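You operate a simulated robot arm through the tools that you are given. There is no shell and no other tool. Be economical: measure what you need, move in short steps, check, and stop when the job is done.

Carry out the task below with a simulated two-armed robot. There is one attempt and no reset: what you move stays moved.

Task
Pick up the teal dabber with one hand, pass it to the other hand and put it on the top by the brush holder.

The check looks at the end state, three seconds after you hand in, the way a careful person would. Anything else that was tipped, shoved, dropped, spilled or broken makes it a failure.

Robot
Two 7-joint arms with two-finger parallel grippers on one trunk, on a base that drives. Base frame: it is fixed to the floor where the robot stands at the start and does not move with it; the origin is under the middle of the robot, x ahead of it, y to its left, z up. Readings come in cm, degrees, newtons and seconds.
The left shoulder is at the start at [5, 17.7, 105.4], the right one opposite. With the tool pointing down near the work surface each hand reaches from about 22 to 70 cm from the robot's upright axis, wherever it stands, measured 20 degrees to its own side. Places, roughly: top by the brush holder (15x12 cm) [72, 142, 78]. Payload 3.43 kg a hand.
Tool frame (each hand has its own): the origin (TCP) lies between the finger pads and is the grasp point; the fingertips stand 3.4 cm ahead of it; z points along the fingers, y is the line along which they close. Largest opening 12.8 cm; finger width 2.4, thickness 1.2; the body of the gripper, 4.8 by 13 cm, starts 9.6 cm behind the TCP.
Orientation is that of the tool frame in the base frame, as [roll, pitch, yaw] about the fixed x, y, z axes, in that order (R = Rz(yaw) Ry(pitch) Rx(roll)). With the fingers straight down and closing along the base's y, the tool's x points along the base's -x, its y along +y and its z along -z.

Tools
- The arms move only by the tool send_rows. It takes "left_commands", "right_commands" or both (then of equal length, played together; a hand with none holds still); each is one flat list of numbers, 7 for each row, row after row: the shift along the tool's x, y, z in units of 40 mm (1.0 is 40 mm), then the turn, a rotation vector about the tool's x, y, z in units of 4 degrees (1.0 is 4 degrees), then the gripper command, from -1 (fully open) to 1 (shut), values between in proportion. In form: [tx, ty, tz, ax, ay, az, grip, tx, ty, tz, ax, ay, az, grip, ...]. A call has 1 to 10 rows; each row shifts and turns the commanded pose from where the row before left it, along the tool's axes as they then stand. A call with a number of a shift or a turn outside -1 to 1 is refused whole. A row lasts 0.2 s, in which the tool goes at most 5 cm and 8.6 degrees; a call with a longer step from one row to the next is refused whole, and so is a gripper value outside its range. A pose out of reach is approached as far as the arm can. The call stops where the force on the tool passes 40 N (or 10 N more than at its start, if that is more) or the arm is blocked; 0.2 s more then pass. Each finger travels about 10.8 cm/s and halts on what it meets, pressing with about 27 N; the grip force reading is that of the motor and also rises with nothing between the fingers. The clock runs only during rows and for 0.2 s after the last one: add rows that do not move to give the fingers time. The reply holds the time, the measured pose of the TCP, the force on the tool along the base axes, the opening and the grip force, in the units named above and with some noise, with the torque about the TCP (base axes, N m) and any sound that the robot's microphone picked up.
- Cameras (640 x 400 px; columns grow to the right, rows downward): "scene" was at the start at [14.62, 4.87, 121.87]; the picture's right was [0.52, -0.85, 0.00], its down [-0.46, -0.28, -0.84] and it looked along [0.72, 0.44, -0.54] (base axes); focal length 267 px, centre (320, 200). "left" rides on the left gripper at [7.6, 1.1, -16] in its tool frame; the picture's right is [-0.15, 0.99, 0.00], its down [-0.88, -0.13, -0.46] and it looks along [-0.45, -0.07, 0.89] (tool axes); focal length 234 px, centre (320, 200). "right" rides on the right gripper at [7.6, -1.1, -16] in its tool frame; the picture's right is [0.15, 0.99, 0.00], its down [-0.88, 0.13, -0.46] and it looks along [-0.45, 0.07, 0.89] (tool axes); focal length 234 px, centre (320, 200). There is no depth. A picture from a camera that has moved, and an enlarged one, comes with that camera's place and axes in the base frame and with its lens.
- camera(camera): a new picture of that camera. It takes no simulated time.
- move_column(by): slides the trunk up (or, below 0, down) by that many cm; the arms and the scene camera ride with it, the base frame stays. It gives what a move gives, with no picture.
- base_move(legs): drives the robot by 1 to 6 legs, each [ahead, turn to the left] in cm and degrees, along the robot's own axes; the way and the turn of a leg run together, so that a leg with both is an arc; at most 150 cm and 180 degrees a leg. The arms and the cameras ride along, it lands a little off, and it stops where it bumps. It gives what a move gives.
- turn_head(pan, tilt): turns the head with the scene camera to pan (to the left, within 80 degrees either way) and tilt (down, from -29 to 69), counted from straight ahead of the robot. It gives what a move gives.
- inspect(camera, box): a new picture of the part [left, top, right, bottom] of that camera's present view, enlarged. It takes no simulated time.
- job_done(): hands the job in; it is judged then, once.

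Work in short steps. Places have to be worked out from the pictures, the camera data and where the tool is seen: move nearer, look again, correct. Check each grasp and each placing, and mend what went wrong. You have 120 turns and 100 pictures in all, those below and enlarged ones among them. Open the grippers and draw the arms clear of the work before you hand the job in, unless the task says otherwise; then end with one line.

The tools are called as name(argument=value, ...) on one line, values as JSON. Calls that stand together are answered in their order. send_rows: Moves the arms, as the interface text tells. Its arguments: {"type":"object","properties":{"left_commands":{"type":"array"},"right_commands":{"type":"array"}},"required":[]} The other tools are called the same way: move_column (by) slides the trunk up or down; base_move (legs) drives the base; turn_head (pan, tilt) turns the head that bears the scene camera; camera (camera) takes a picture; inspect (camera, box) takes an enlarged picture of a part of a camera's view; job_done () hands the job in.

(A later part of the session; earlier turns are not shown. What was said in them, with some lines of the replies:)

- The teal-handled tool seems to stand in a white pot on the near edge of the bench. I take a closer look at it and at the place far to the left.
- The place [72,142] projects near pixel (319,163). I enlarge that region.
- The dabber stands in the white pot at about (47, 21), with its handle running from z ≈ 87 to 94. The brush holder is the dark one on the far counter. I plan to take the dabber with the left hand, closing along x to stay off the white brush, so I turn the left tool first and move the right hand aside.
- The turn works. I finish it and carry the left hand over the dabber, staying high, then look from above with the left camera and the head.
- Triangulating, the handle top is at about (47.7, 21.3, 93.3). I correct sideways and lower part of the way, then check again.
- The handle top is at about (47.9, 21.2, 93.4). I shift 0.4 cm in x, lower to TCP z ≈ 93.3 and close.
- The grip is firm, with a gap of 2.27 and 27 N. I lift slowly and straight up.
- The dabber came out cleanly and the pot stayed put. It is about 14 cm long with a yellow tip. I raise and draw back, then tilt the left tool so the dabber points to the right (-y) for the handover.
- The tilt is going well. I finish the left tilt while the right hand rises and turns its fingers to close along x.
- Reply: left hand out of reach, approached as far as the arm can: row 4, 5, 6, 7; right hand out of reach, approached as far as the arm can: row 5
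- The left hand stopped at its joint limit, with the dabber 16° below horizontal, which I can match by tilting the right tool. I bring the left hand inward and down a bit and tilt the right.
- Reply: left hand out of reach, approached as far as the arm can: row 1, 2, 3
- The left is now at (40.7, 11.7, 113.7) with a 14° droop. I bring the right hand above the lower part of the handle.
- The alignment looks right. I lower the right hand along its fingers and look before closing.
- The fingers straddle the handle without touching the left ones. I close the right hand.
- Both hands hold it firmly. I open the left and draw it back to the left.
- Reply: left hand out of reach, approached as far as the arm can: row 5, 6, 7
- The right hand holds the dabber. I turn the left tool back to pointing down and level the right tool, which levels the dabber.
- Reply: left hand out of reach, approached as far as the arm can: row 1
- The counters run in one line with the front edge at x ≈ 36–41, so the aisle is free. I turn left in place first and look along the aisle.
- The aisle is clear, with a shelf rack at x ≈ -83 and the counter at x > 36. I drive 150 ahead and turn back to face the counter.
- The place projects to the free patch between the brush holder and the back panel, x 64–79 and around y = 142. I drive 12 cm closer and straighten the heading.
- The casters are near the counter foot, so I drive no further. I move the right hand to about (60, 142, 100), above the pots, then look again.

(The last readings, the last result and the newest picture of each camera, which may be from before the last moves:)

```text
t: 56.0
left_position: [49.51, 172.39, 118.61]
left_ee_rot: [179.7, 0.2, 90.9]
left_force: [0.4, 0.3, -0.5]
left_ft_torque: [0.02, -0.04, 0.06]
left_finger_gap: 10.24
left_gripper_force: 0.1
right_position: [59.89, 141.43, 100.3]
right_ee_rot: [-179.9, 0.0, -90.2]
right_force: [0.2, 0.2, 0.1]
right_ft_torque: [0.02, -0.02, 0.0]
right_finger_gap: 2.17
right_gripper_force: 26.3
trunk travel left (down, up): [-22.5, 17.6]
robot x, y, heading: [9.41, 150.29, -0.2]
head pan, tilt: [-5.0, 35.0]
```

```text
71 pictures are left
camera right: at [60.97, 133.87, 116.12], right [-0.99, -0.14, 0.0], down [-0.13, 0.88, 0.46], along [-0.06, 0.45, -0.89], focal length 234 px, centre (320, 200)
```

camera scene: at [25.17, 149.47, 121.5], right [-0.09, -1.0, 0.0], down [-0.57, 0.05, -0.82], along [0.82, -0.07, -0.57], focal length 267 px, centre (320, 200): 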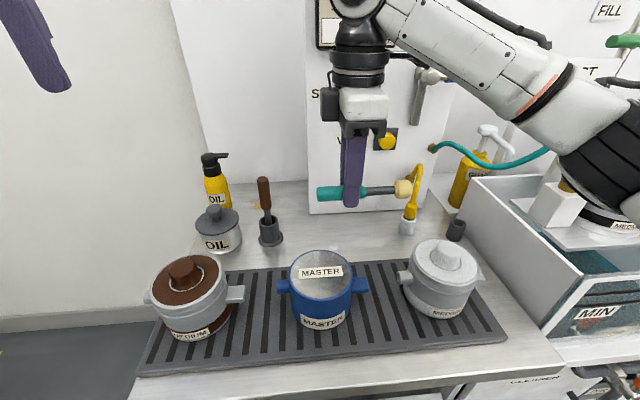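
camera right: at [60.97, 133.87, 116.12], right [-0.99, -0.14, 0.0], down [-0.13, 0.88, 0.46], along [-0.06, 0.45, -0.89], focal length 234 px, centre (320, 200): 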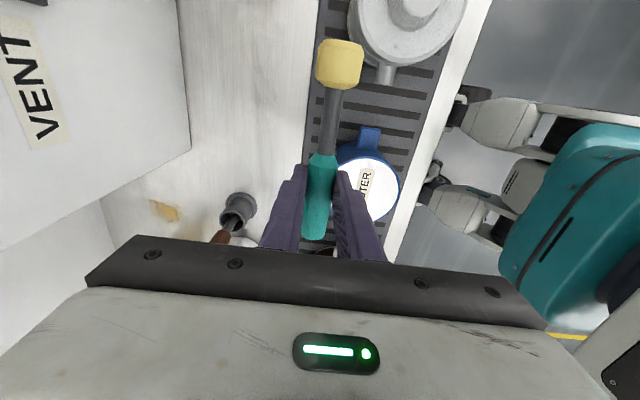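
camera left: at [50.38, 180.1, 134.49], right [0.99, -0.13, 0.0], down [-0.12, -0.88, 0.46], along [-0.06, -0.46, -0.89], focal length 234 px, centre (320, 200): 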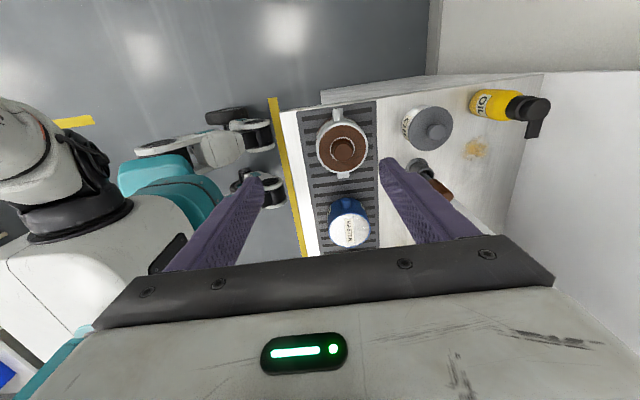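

The holder is at about (72.6, 157), the panel face at x ≈ 81 and the pots are clear. I slide in to x ≈ 69.5 at this height.

send_rows(right_commands=[-0.03, -0.8, 0, 0, 0, 0, 1, -0.03, -0.8, 0, 0, 0, 0, 1, -0.03, -0.8, 0, 0, 0, 0, 1])

camera(camera="scene")

camera(camera="right")

```text
t: 56.8
left_position: [49.47, 172.56, 118.64]
left_ee_rot: [179.7, 0.4, 90.8]
left_force: [0.2, 0.5, -0.5]
left_ft_torque: [-0.01, -0.03, 0.0]
left_finger_gap: 10.23
left_gripper_force: 0.0
right_position: [69.6, 142.04, 100.33]
right_ee_rot: [-180.0, -0.1, -90.0]
right_force: [0.1, -0.4, -0.5]
right_ft_torque: [0.05, 0.02, -0.02]
right_finger_gap: 2.18
right_gripper_force: 27.0
trunk travel left (down, up): [-22.5, 17.6]
robot x, y, heading: [9.19, 149.94, 0.0]
head pan, tilt: [-5.0, 35.0]
```

```text
70 pictures are left
camera scene: at [25.12, 149.59, 121.5], right [-0.09, -1.0, 0.0], down [-0.57, 0.05, -0.82], along [0.82, -0.07, -0.57], focal length 267 px, centre (320, 200)
```

scene: 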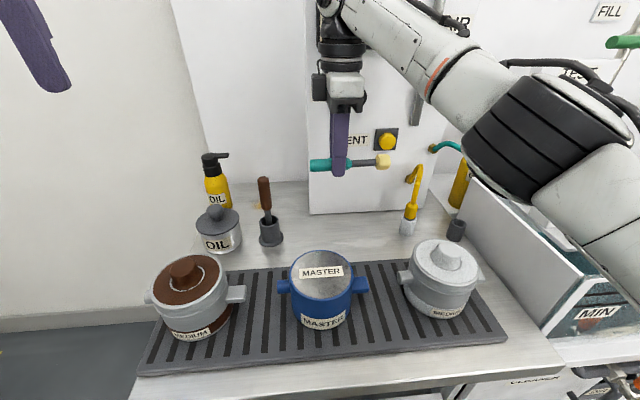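

```text
69 pictures are left
camera right: at [70.52, 134.52, 116.19], right [-0.99, -0.15, 0.0], down [-0.13, 0.88, 0.45], along [-0.07, 0.45, -0.89], focal length 234 px, centre (320, 200)
```

right: 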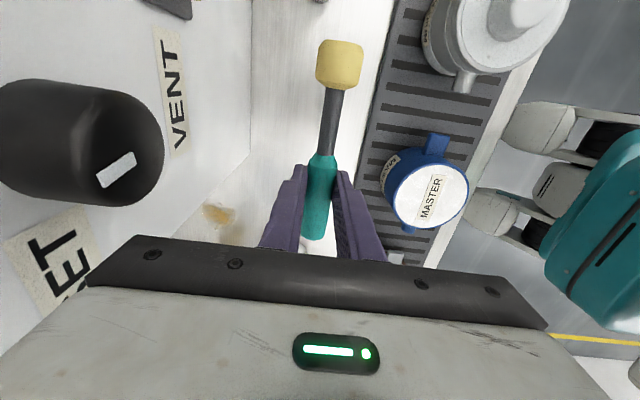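

The SET knob sticks out from the panel close to the gripper. I back off 1.2 cm in x and lower to z ≈ 86, then look.

send_rows(right_commands=[0, 0.3, 0, 0, 0, 0, 1, 0, 0, 0.5, 0, 0, 0, 1, 0, 0, 0.6, 0, 0, 0, 1, 0, 0, 0.6, 0, 0, 0, 1, 0, 0, 0.6, 0, 0, 0, 1, 0, 0, 0.6, 0, 0, 0, 1, 0, 0, 0.6, 0, 0, 0, 1])

camera(camera="scene")

camera(camera="right")

```text
t: 58.4
left_position: [49.45, 172.37, 118.67]
left_ee_rot: [179.7, 0.3, 90.9]
left_force: [0.3, -0.7, 0.7]
left_ft_torque: [-0.03, 0.0, 0.02]
left_finger_gap: 10.24
left_gripper_force: 0.1
right_position: [68.29, 142.21, 86.34]
right_ee_rot: [-180.0, 0.1, -90.2]
right_force: [0.9, 0.1, -0.8]
right_ft_torque: [0.0, 0.0, -0.03]
right_finger_gap: 2.15
right_gripper_force: 26.9
trunk travel left (down, up): [-22.5, 17.6]
robot x, y, heading: [9.16, 150.41, 0.1]
head pan, tilt: [-5.0, 35.0]
```

```text
68 pictures are left
camera scene: at [25.15, 149.51, 121.5], right [-0.09, -1.0, 0.0], down [-0.57, 0.05, -0.82], along [0.82, -0.07, -0.57], focal length 267 px, centre (320, 200)
```

scene: 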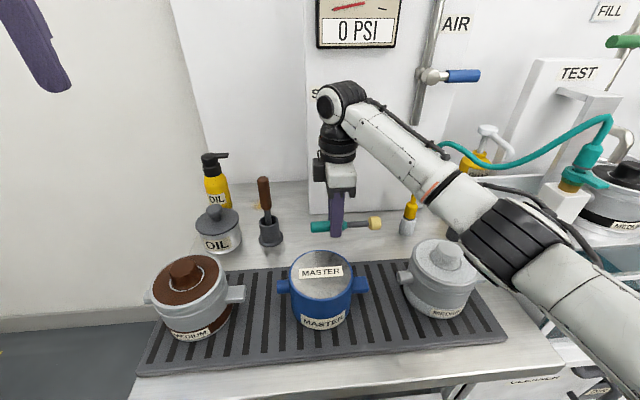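

```text
67 pictures are left
camera right: at [69.32, 134.6, 102.15], right [-0.99, -0.14, 0.0], down [-0.13, 0.88, 0.46], along [-0.06, 0.45, -0.89], focal length 234 px, centre (320, 200)
```

right: 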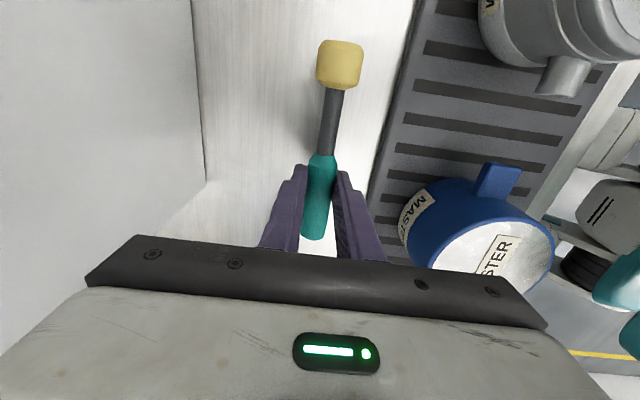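

Clear so far on the panel side. The forearm is near the silver pot and the bath, so I inspect that gap before going lower.

turn_head(pan=-45, tilt=35)

camera(camera="scene")

camera(camera="left")

```text
t: 59.4
left_position: [49.5, 172.43, 118.48]
left_ee_rot: [179.6, 0.3, 90.8]
left_force: [0.2, -0.7, 0.0]
left_ft_torque: [-0.04, -0.02, 0.02]
left_finger_gap: 10.25
left_gripper_force: 0.1
right_position: [68.34, 142.06, 86.44]
right_ee_rot: [180.0, 0.1, -90.2]
right_force: [0.0, 0.0, -0.4]
right_ft_torque: [0.0, -0.01, -0.02]
right_finger_gap: 2.19
right_gripper_force: 27.5
trunk travel left (down, up): [-22.5, 17.6]
robot x, y, heading: [9.63, 150.06, -0.4]
head pan, tilt: [-45.0, 35.0]
```

```text
66 pictures are left
camera scene: at [22.58, 144.07, 121.5], right [-0.71, -0.71, 0.0], down [-0.4, 0.41, -0.82], along [0.58, -0.58, -0.57], focal length 267 px, centre (320, 200)
```

scene: 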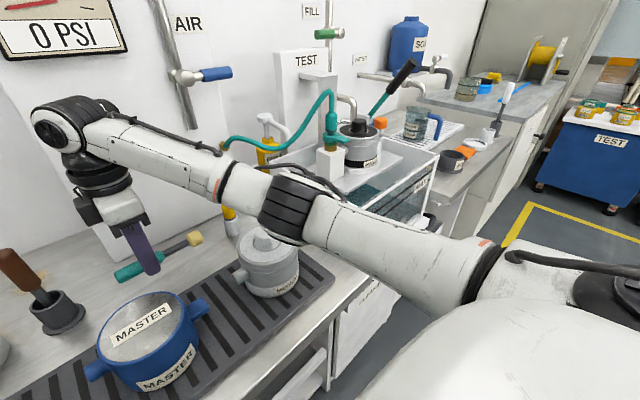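

```text
65 pictures are left
camera left: at [50.3, 180.1, 134.52], right [0.99, -0.13, 0.01], down [-0.12, -0.88, 0.46], along [-0.06, -0.46, -0.89], focal length 234 px, centre (320, 200)
```

left: 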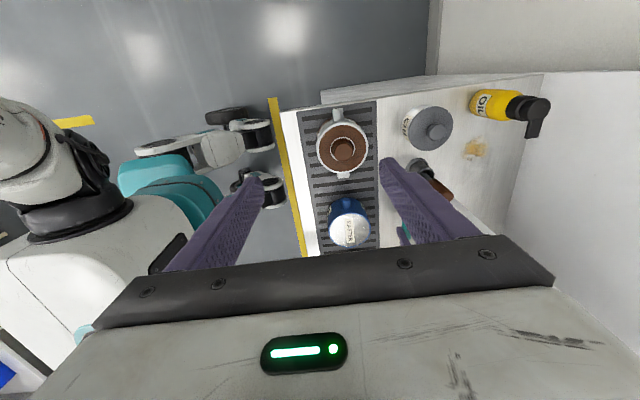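

Triangulation puts the elbow at about z = 104, well above the pot at about 88. I lower 3.5 cm and check.

send_rows(right_commands=[0, 0, 0.3, 0, 0, 0, 1, 0, 0, 0.3, 0, 0, 0, 1, 0, 0, 0.27, 0, 0, 0, 1])

turn_head(pan=-10, tilt=35)

inspect(camera="scene", box=[240, 170, 440, 295])

```text
t: 60.2
left_position: [49.44, 172.55, 118.61]
left_ee_rot: [179.7, 0.4, 90.8]
left_force: [-0.5, -0.2, -0.5]
left_ft_torque: [-0.04, -0.03, -0.01]
left_finger_gap: 10.25
left_gripper_force: 0.0
right_position: [68.18, 142.13, 82.82]
right_ee_rot: [-180.0, 0.0, -90.2]
right_force: [-0.7, -0.6, 0.3]
right_ft_torque: [-0.01, -0.01, 0.0]
right_finger_gap: 2.19
right_gripper_force: 26.7
trunk travel left (down, up): [-22.5, 17.6]
robot x, y, heading: [9.25, 149.99, -0.1]
head pan, tilt: [-45.0, 35.0]
```

```text
t: 61.2
left_position: [49.4, 172.35, 118.74]
left_ee_rot: [179.7, 0.2, 90.8]
left_force: [0.4, 0.5, 0.0]
left_ft_torque: [0.02, -0.06, -0.02]
left_finger_gap: 10.25
left_gripper_force: 0.0
right_position: [68.0, 142.1, 82.83]
right_ee_rot: [-179.9, 0.0, -90.1]
right_force: [0.3, -0.3, -1.0]
right_ft_torque: [0.0, -0.02, 0.0]
right_finger_gap: 2.18
right_gripper_force: 27.1
trunk travel left (down, up): [-22.5, 17.6]
robot x, y, heading: [9.4, 150.23, -0.5]
head pan, tilt: [-10.0, 35.0]
```

```text
3.20 times, centred on (340, 232) of scene
camera zoom: at [25.03, 148.74, 121.5], right [-0.18, -0.98, 0.0], down [-0.56, 0.1, -0.82], along [0.81, -0.15, -0.57], focal length 854 px, centre (256, 96)
```

zoom: 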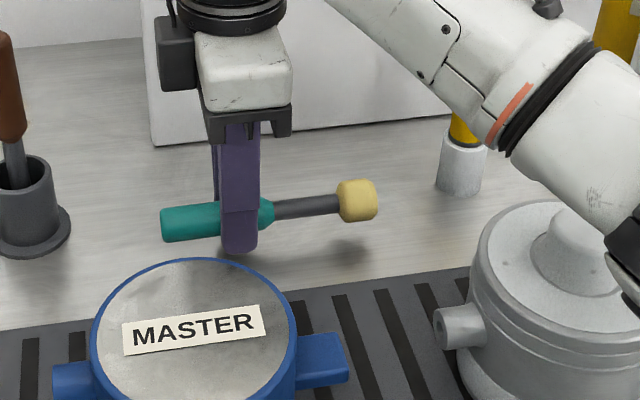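

Pad and handle undersides are about 1 cm above the top, and the fingertips likewise. I lower 0.9 cm gently.

send_rows(right_commands=[0, 0, 0.1, 0, 0, 0, 1, 0, 0, 0.1, 0, 0, 0, 1, 0, 0, 0.03, 0, 0, 0, 1])

inspect(camera="scene", box=[240, 170, 440, 295])

```text
t: 62.0
left_position: [49.4, 172.33, 118.53]
left_ee_rot: [179.7, 0.2, 90.8]
left_force: [-0.7, -0.5, 0.7]
left_ft_torque: [-0.01, 0.0, 0.01]
left_finger_gap: 10.26
left_gripper_force: 0.1
right_position: [68.25, 142.28, 81.93]
right_ee_rot: [-180.0, 0.0, -90.2]
right_force: [0.7, -0.7, -0.1]
right_ft_torque: [0.03, 0.01, -0.01]
right_finger_gap: 2.17
right_gripper_force: 27.1
trunk travel left (down, up): [-22.5, 17.6]
robot x, y, heading: [9.41, 150.18, -0.2]
head pan, tilt: [-10.0, 35.0]
```

```text
3.20 times, centred on (340, 232) of scene
camera zoom: at [25.03, 148.75, 121.5], right [-0.18, -0.98, 0.0], down [-0.56, 0.1, -0.82], along [0.81, -0.14, -0.57], focal length 854 px, centre (256, 96)
```

zoom: 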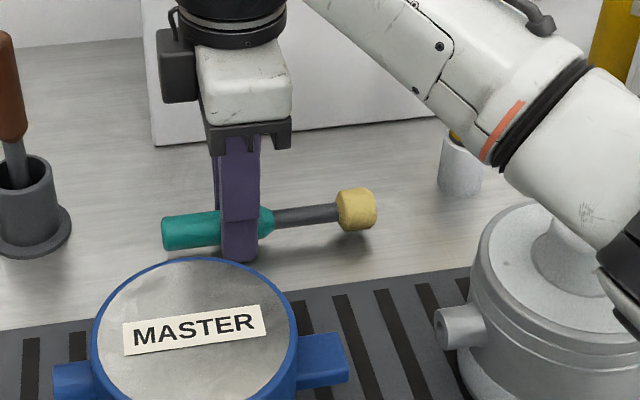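

No contact yet, so I ease down a few millimetres more.

send_rows(right_commands=[0, 0, 0.05, 0, 0, 0, 1, 0, 0, 0.03, 0, 0, 0, 1, 0, 0, 0, 0, 0, 0, 1])

```text
t: 62.8
left_position: [49.45, 172.43, 118.51]
left_ee_rot: [179.7, 0.2, 90.8]
left_force: [1.0, -0.1, -1.4]
left_ft_torque: [0.0, 0.02, 0.04]
left_finger_gap: 10.24
left_gripper_force: 0.0
right_position: [68.29, 142.1, 81.54]
right_ee_rot: [-180.0, 0.1, -90.2]
right_force: [0.0, 0.2, -0.1]
right_ft_torque: [-0.01, 0.0, -0.01]
right_finger_gap: 2.17
right_gripper_force: 27.5
trunk travel left (down, up): [-22.5, 17.6]
robot x, y, heading: [9.16, 150.17, -0.1]
head pan, tilt: [-10.0, 35.0]
```

Still free of contact, so the top here is a little lower. I continue in 1–2 mm steps.

send_rows(right_commands=[0, 0, 0.04, 0, 0, 0, 1, 0, 0, 0, 0, 0, 0, 1])

send_rows(right_commands=[0, 0, 0.04, 0, 0, 0, 1, 0, 0, 0, 0, 0, 0, 1])

inspect(camera="scene", box=[270, 190, 380, 260])

```text
t: 63.4
left_position: [49.36, 172.37, 118.68]
left_ee_rot: [179.7, 0.3, 90.9]
left_force: [0.7, 0.6, -0.5]
left_ft_torque: [0.01, 0.02, 0.06]
left_finger_gap: 10.26
left_gripper_force: 0.1
right_position: [68.3, 142.24, 81.42]
right_ee_rot: [180.0, 0.0, -90.2]
right_force: [-0.5, -0.6, 2.3]
right_ft_torque: [-0.02, 0.09, 0.0]
right_finger_gap: 2.16
right_gripper_force: 26.3
trunk travel left (down, up): [-22.5, 17.6]
robot x, y, heading: [9.36, 149.99, -0.2]
head pan, tilt: [-10.0, 35.0]
```

```text
t: 64.0
left_position: [49.31, 172.37, 118.67]
left_ee_rot: [179.7, 0.3, 90.8]
left_force: [-0.1, 0.6, 0.2]
left_ft_torque: [-0.04, -0.01, -0.01]
left_finger_gap: 10.24
left_gripper_force: 0.0
right_position: [68.26, 142.21, 81.37]
right_ee_rot: [-179.8, 0.1, -90.2]
right_force: [0.2, -1.6, 13.8]
right_ft_torque: [-0.07, 0.21, -0.03]
right_finger_gap: 2.16
right_gripper_force: 26.9
trunk travel left (down, up): [-22.5, 17.6]
robot x, y, heading: [9.33, 150.2, -0.2]
head pan, tilt: [-10.0, 35.0]
```

```text
5.71 times, centred on (325, 225) of scene
camera zoom: at [24.91, 148.75, 121.54], right [-0.18, -0.98, 0.0], down [-0.56, 0.1, -0.82], along [0.81, -0.14, -0.57], focal length 1526 px, centre (291, 57)
```

zoom: 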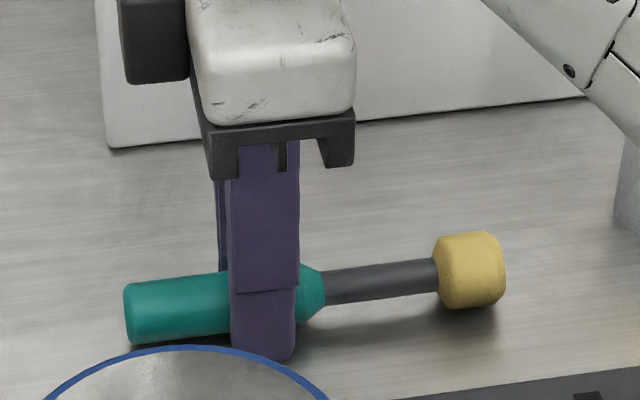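

The fingertips touch the top, and the dabber is a few millimetres above it. I back off 1 mm and open slowly, so the fingers keep it from rolling.

send_rows(right_commands=[0, 0, -0.04, 0, 0, 0, 1, 0, 0, 0, 0, 0, 0, 0.62, 0, 0, 0, 0, 0, 0, 0.58, 0, 0, 0, 0, 0, 0, 0.55, 0, 0, 0, 0, 0, 0, 0.55, 0, 0, 0, 0, 0, 0, 0.5, 0, 0, 0, 0, 0, 0, 0.45, 0, 0, 0, 0, 0, 0, 0.4, 0, 0, 0, 0, 0, 0, 0.4])

inspect(camera="scene", box=[270, 190, 380, 260])

camera(camera="right")

```text
t: 66.0
left_position: [49.3, 172.35, 118.69]
left_ee_rot: [179.6, 0.4, 90.8]
left_force: [-0.9, 0.3, -0.6]
left_ft_torque: [0.02, -0.02, -0.03]
left_finger_gap: 10.23
left_gripper_force: 0.0
right_position: [68.13, 142.15, 81.41]
right_ee_rot: [180.0, 0.1, -90.1]
right_force: [-7.5, -1.5, 10.2]
right_ft_torque: [-0.01, 0.08, 0.02]
right_finger_gap: 3.41
right_gripper_force: 0.0
trunk travel left (down, up): [-22.5, 17.6]
robot x, y, heading: [9.46, 150.31, -0.1]
head pan, tilt: [-10.0, 35.0]
```

```text
5.71 times, centred on (325, 225) of scene
camera zoom: at [24.87, 148.75, 121.53], right [-0.18, -0.98, 0.0], down [-0.56, 0.1, -0.82], along [0.81, -0.14, -0.57], focal length 1526 px, centre (291, 57)
```

zoom: 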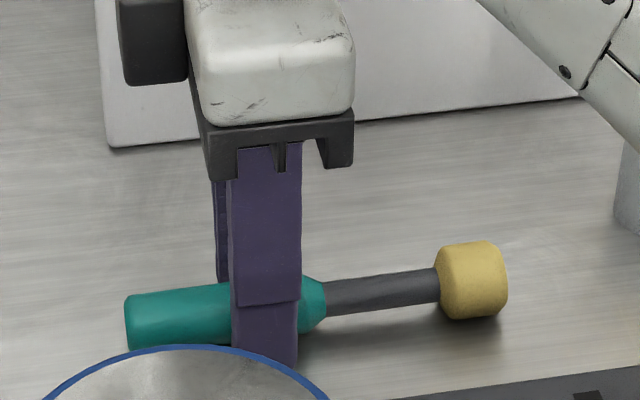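

```text
60 pictures are left
camera right: at [69.22, 134.62, 97.29], right [-0.99, -0.14, 0.0], down [-0.13, 0.88, 0.46], along [-0.07, 0.45, -0.89], focal length 234 px, centre (320, 200)
```

right: 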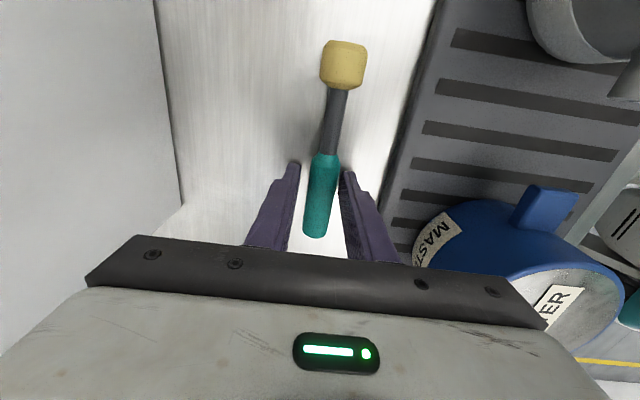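

Released and lying on the top. I rise 3 mm to unload the tips, open a little more, then lift out.

send_rows(right_commands=[0, 0, -0.08, 0, 0, 0, 0.4, 0, 0, 0, 0, 0, 0, 0.2, 0, 0, 0, 0, 0, 0, 0.1, 0, 0, 0, 0, 0, 0, 0.1, 0, 0, -0.3, 0, 0, 0, 0.1, 0, 0, -0.4, 0, 0, 0, 0.1])

inspect(camera="scene", box=[240, 170, 440, 295])

camera(camera="right")

```text
t: 67.4
left_position: [49.34, 172.37, 118.52]
left_ee_rot: [179.7, 0.3, 90.8]
left_force: [0.4, 0.4, -0.9]
left_ft_torque: [0.03, 0.01, -0.03]
left_finger_gap: 10.25
left_gripper_force: 0.0
right_position: [68.15, 142.07, 84.45]
right_ee_rot: [-179.9, 0.0, -90.2]
right_force: [-0.7, -0.1, 0.5]
right_ft_torque: [0.02, -0.03, 0.0]
right_finger_gap: 5.76
right_gripper_force: 0.0
trunk travel left (down, up): [-22.5, 17.6]
robot x, y, heading: [9.46, 149.97, -0.2]
head pan, tilt: [-10.0, 35.0]
```

```text
3.20 times, centred on (340, 232) of scene
camera zoom: at [25.02, 148.75, 121.5], right [-0.18, -0.98, 0.0], down [-0.56, 0.1, -0.82], along [0.81, -0.14, -0.57], focal length 854 px, centre (256, 96)
```

zoom: 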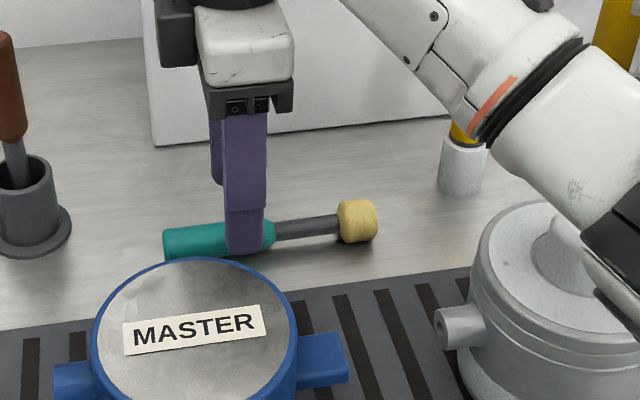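

```text
58 pictures are left
camera right: at [69.37, 134.54, 100.32], right [-0.99, -0.14, 0.0], down [-0.13, 0.88, 0.46], along [-0.07, 0.45, -0.89], focal length 234 px, centre (320, 200)
```

right: 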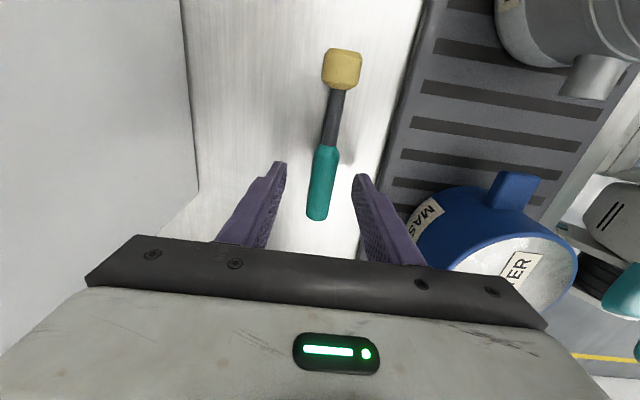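

It lies still on the clear patch. I retrace the path: up first, then back away from the panel.

send_rows(right_commands=[0, 0, -0.7, 0, 0, 0, 0.1, 0, 0, -0.7, 0, 0, 0, 0.1, 0, 0, -0.7, 0, 0, 0, 0.1, 0, 0, -0.7, 0, 0, 0, 0.1, 0, 0, -0.7, 0, 0, 0, 0.1, 0, 0, -0.7, 0, 0, 0, 0.1, 0, 0.8, 0, 0, 0, 0, 0.1, 0, 0.8, 0, 0, 0, 0, -0.5, 0, 0.9, -0.5, 0, 0, 0, -1, 0, 0.9, -0.5, 0, 0, 0, -1])

send_rows(right_commands=[0, 0.9, -0.3, 0, 0, 0, -1, 0, 0.5, -0.3, 0, 0, 0, -1, 0, 0, 0, 0, 0, 0, -1], left_commands=[0, 0, 0, 0, 0, 0, -1, 0, 0, 0, 0, 0, 0, -1, 0, 0, 0, 0, 0, 0, -1])

camera(camera="scene")

```text
t: 69.6
left_position: [49.46, 172.4, 118.61]
left_ee_rot: [179.7, 0.3, 90.7]
left_force: [-0.1, 0.9, 0.4]
left_ft_torque: [0.0, -0.05, -0.02]
left_finger_gap: 10.24
left_gripper_force: 0.0
right_position: [54.59, 142.16, 105.29]
right_ee_rot: [180.0, 0.0, -90.2]
right_force: [-0.1, -0.4, 0.2]
right_ft_torque: [0.02, -0.03, 0.0]
right_finger_gap: 12.81
right_gripper_force: 0.1
trunk travel left (down, up): [-22.5, 17.6]
robot x, y, heading: [9.5, 150.19, -0.2]
head pan, tilt: [-10.0, 35.0]
```

```text
t: 70.4
left_position: [49.41, 172.45, 118.6]
left_ee_rot: [179.8, 0.3, 90.8]
left_force: [-0.2, 0.1, -0.3]
left_ft_torque: [0.0, -0.02, 0.03]
left_finger_gap: 12.8
left_gripper_force: 0.2
right_position: [49.12, 142.31, 107.63]
right_ee_rot: [-180.0, 0.0, -90.2]
right_force: [0.2, 0.2, 0.2]
right_ft_torque: [0.04, 0.0, -0.03]
right_finger_gap: 12.79
right_gripper_force: 0.0
trunk travel left (down, up): [-22.5, 17.6]
robot x, y, heading: [9.6, 149.95, -0.2]
head pan, tilt: [-10.0, 35.0]
```

```text
57 pictures are left
camera scene: at [25.04, 148.75, 121.5], right [-0.18, -0.98, 0.0], down [-0.56, 0.1, -0.82], along [0.81, -0.14, -0.57], focal length 267 px, centre (320, 200)
```

scene: 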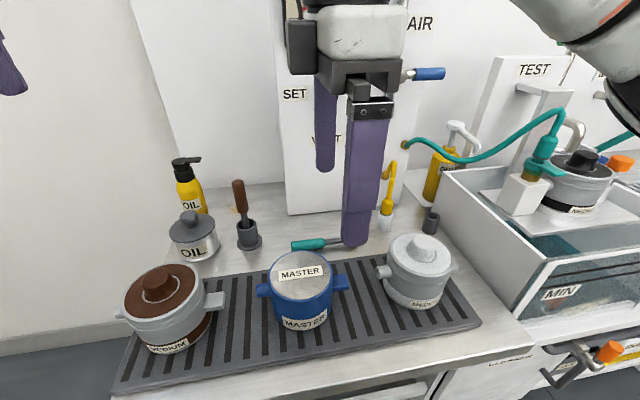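

Everything stands. I back the robot off so the arms are clear and take one last look.

base_move(legs=[[-18, 0]])

camera(camera="scene")

camera(camera="right")

```text
t: 71.9
left_position: [31.53, 172.39, 118.6]
left_ee_rot: [179.7, 0.4, 90.7]
left_force: [-0.2, 1.0, 0.1]
left_ft_torque: [0.02, -0.01, -0.01]
left_finger_gap: 12.8
left_gripper_force: 0.0
right_position: [31.19, 142.4, 107.56]
right_ee_rot: [-179.9, 0.0, -90.2]
right_force: [0.5, -0.1, -0.1]
right_ft_torque: [0.03, -0.05, 0.01]
right_finger_gap: 12.79
right_gripper_force: 0.0
trunk travel left (down, up): [-22.5, 17.6]
robot x, y, heading: [-8.36, 150.4, -0.4]
head pan, tilt: [-10.0, 35.0]
```

```text
56 pictures are left
camera scene: at [7.11, 148.8, 121.51], right [-0.18, -0.98, 0.0], down [-0.56, 0.1, -0.82], along [0.81, -0.15, -0.57], focal length 267 px, centre (320, 200)
```

scene: 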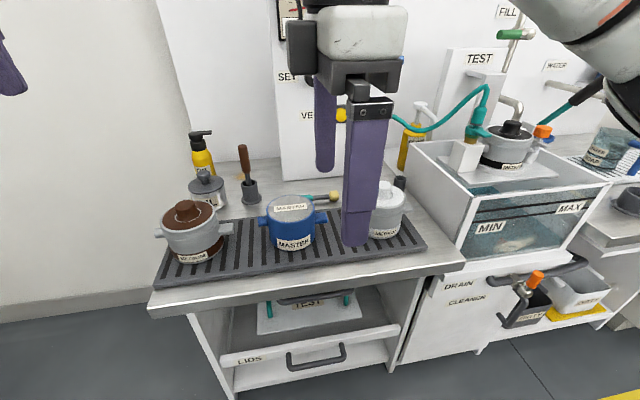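

```text
55 pictures are left
camera right: at [32.24, 134.7, 123.51], right [-0.99, -0.14, 0.0], down [-0.13, 0.88, 0.46], along [-0.06, 0.45, -0.89], focal length 234 px, centre (320, 200)
```

right: 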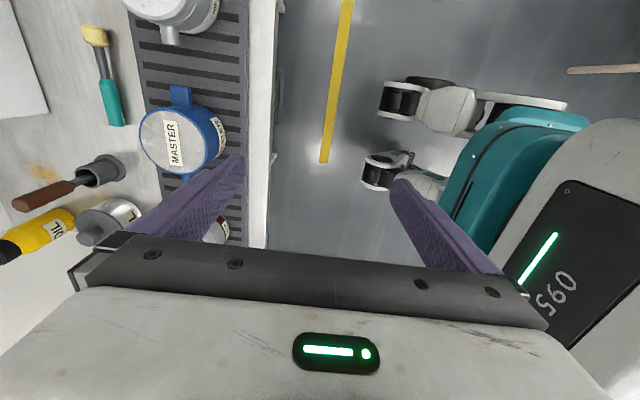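

The dabber lies still at about (68, 140), next to the brush holder. Nothing else has moved, and both grippers are open and clear, so I hand in.

job_done()

```text
The job is handed in.
```

The teal dabber was picked up with the left hand, passed to the right hand and laid on the top by the brush holder, at about (68, 140); nothing else was seen to move.
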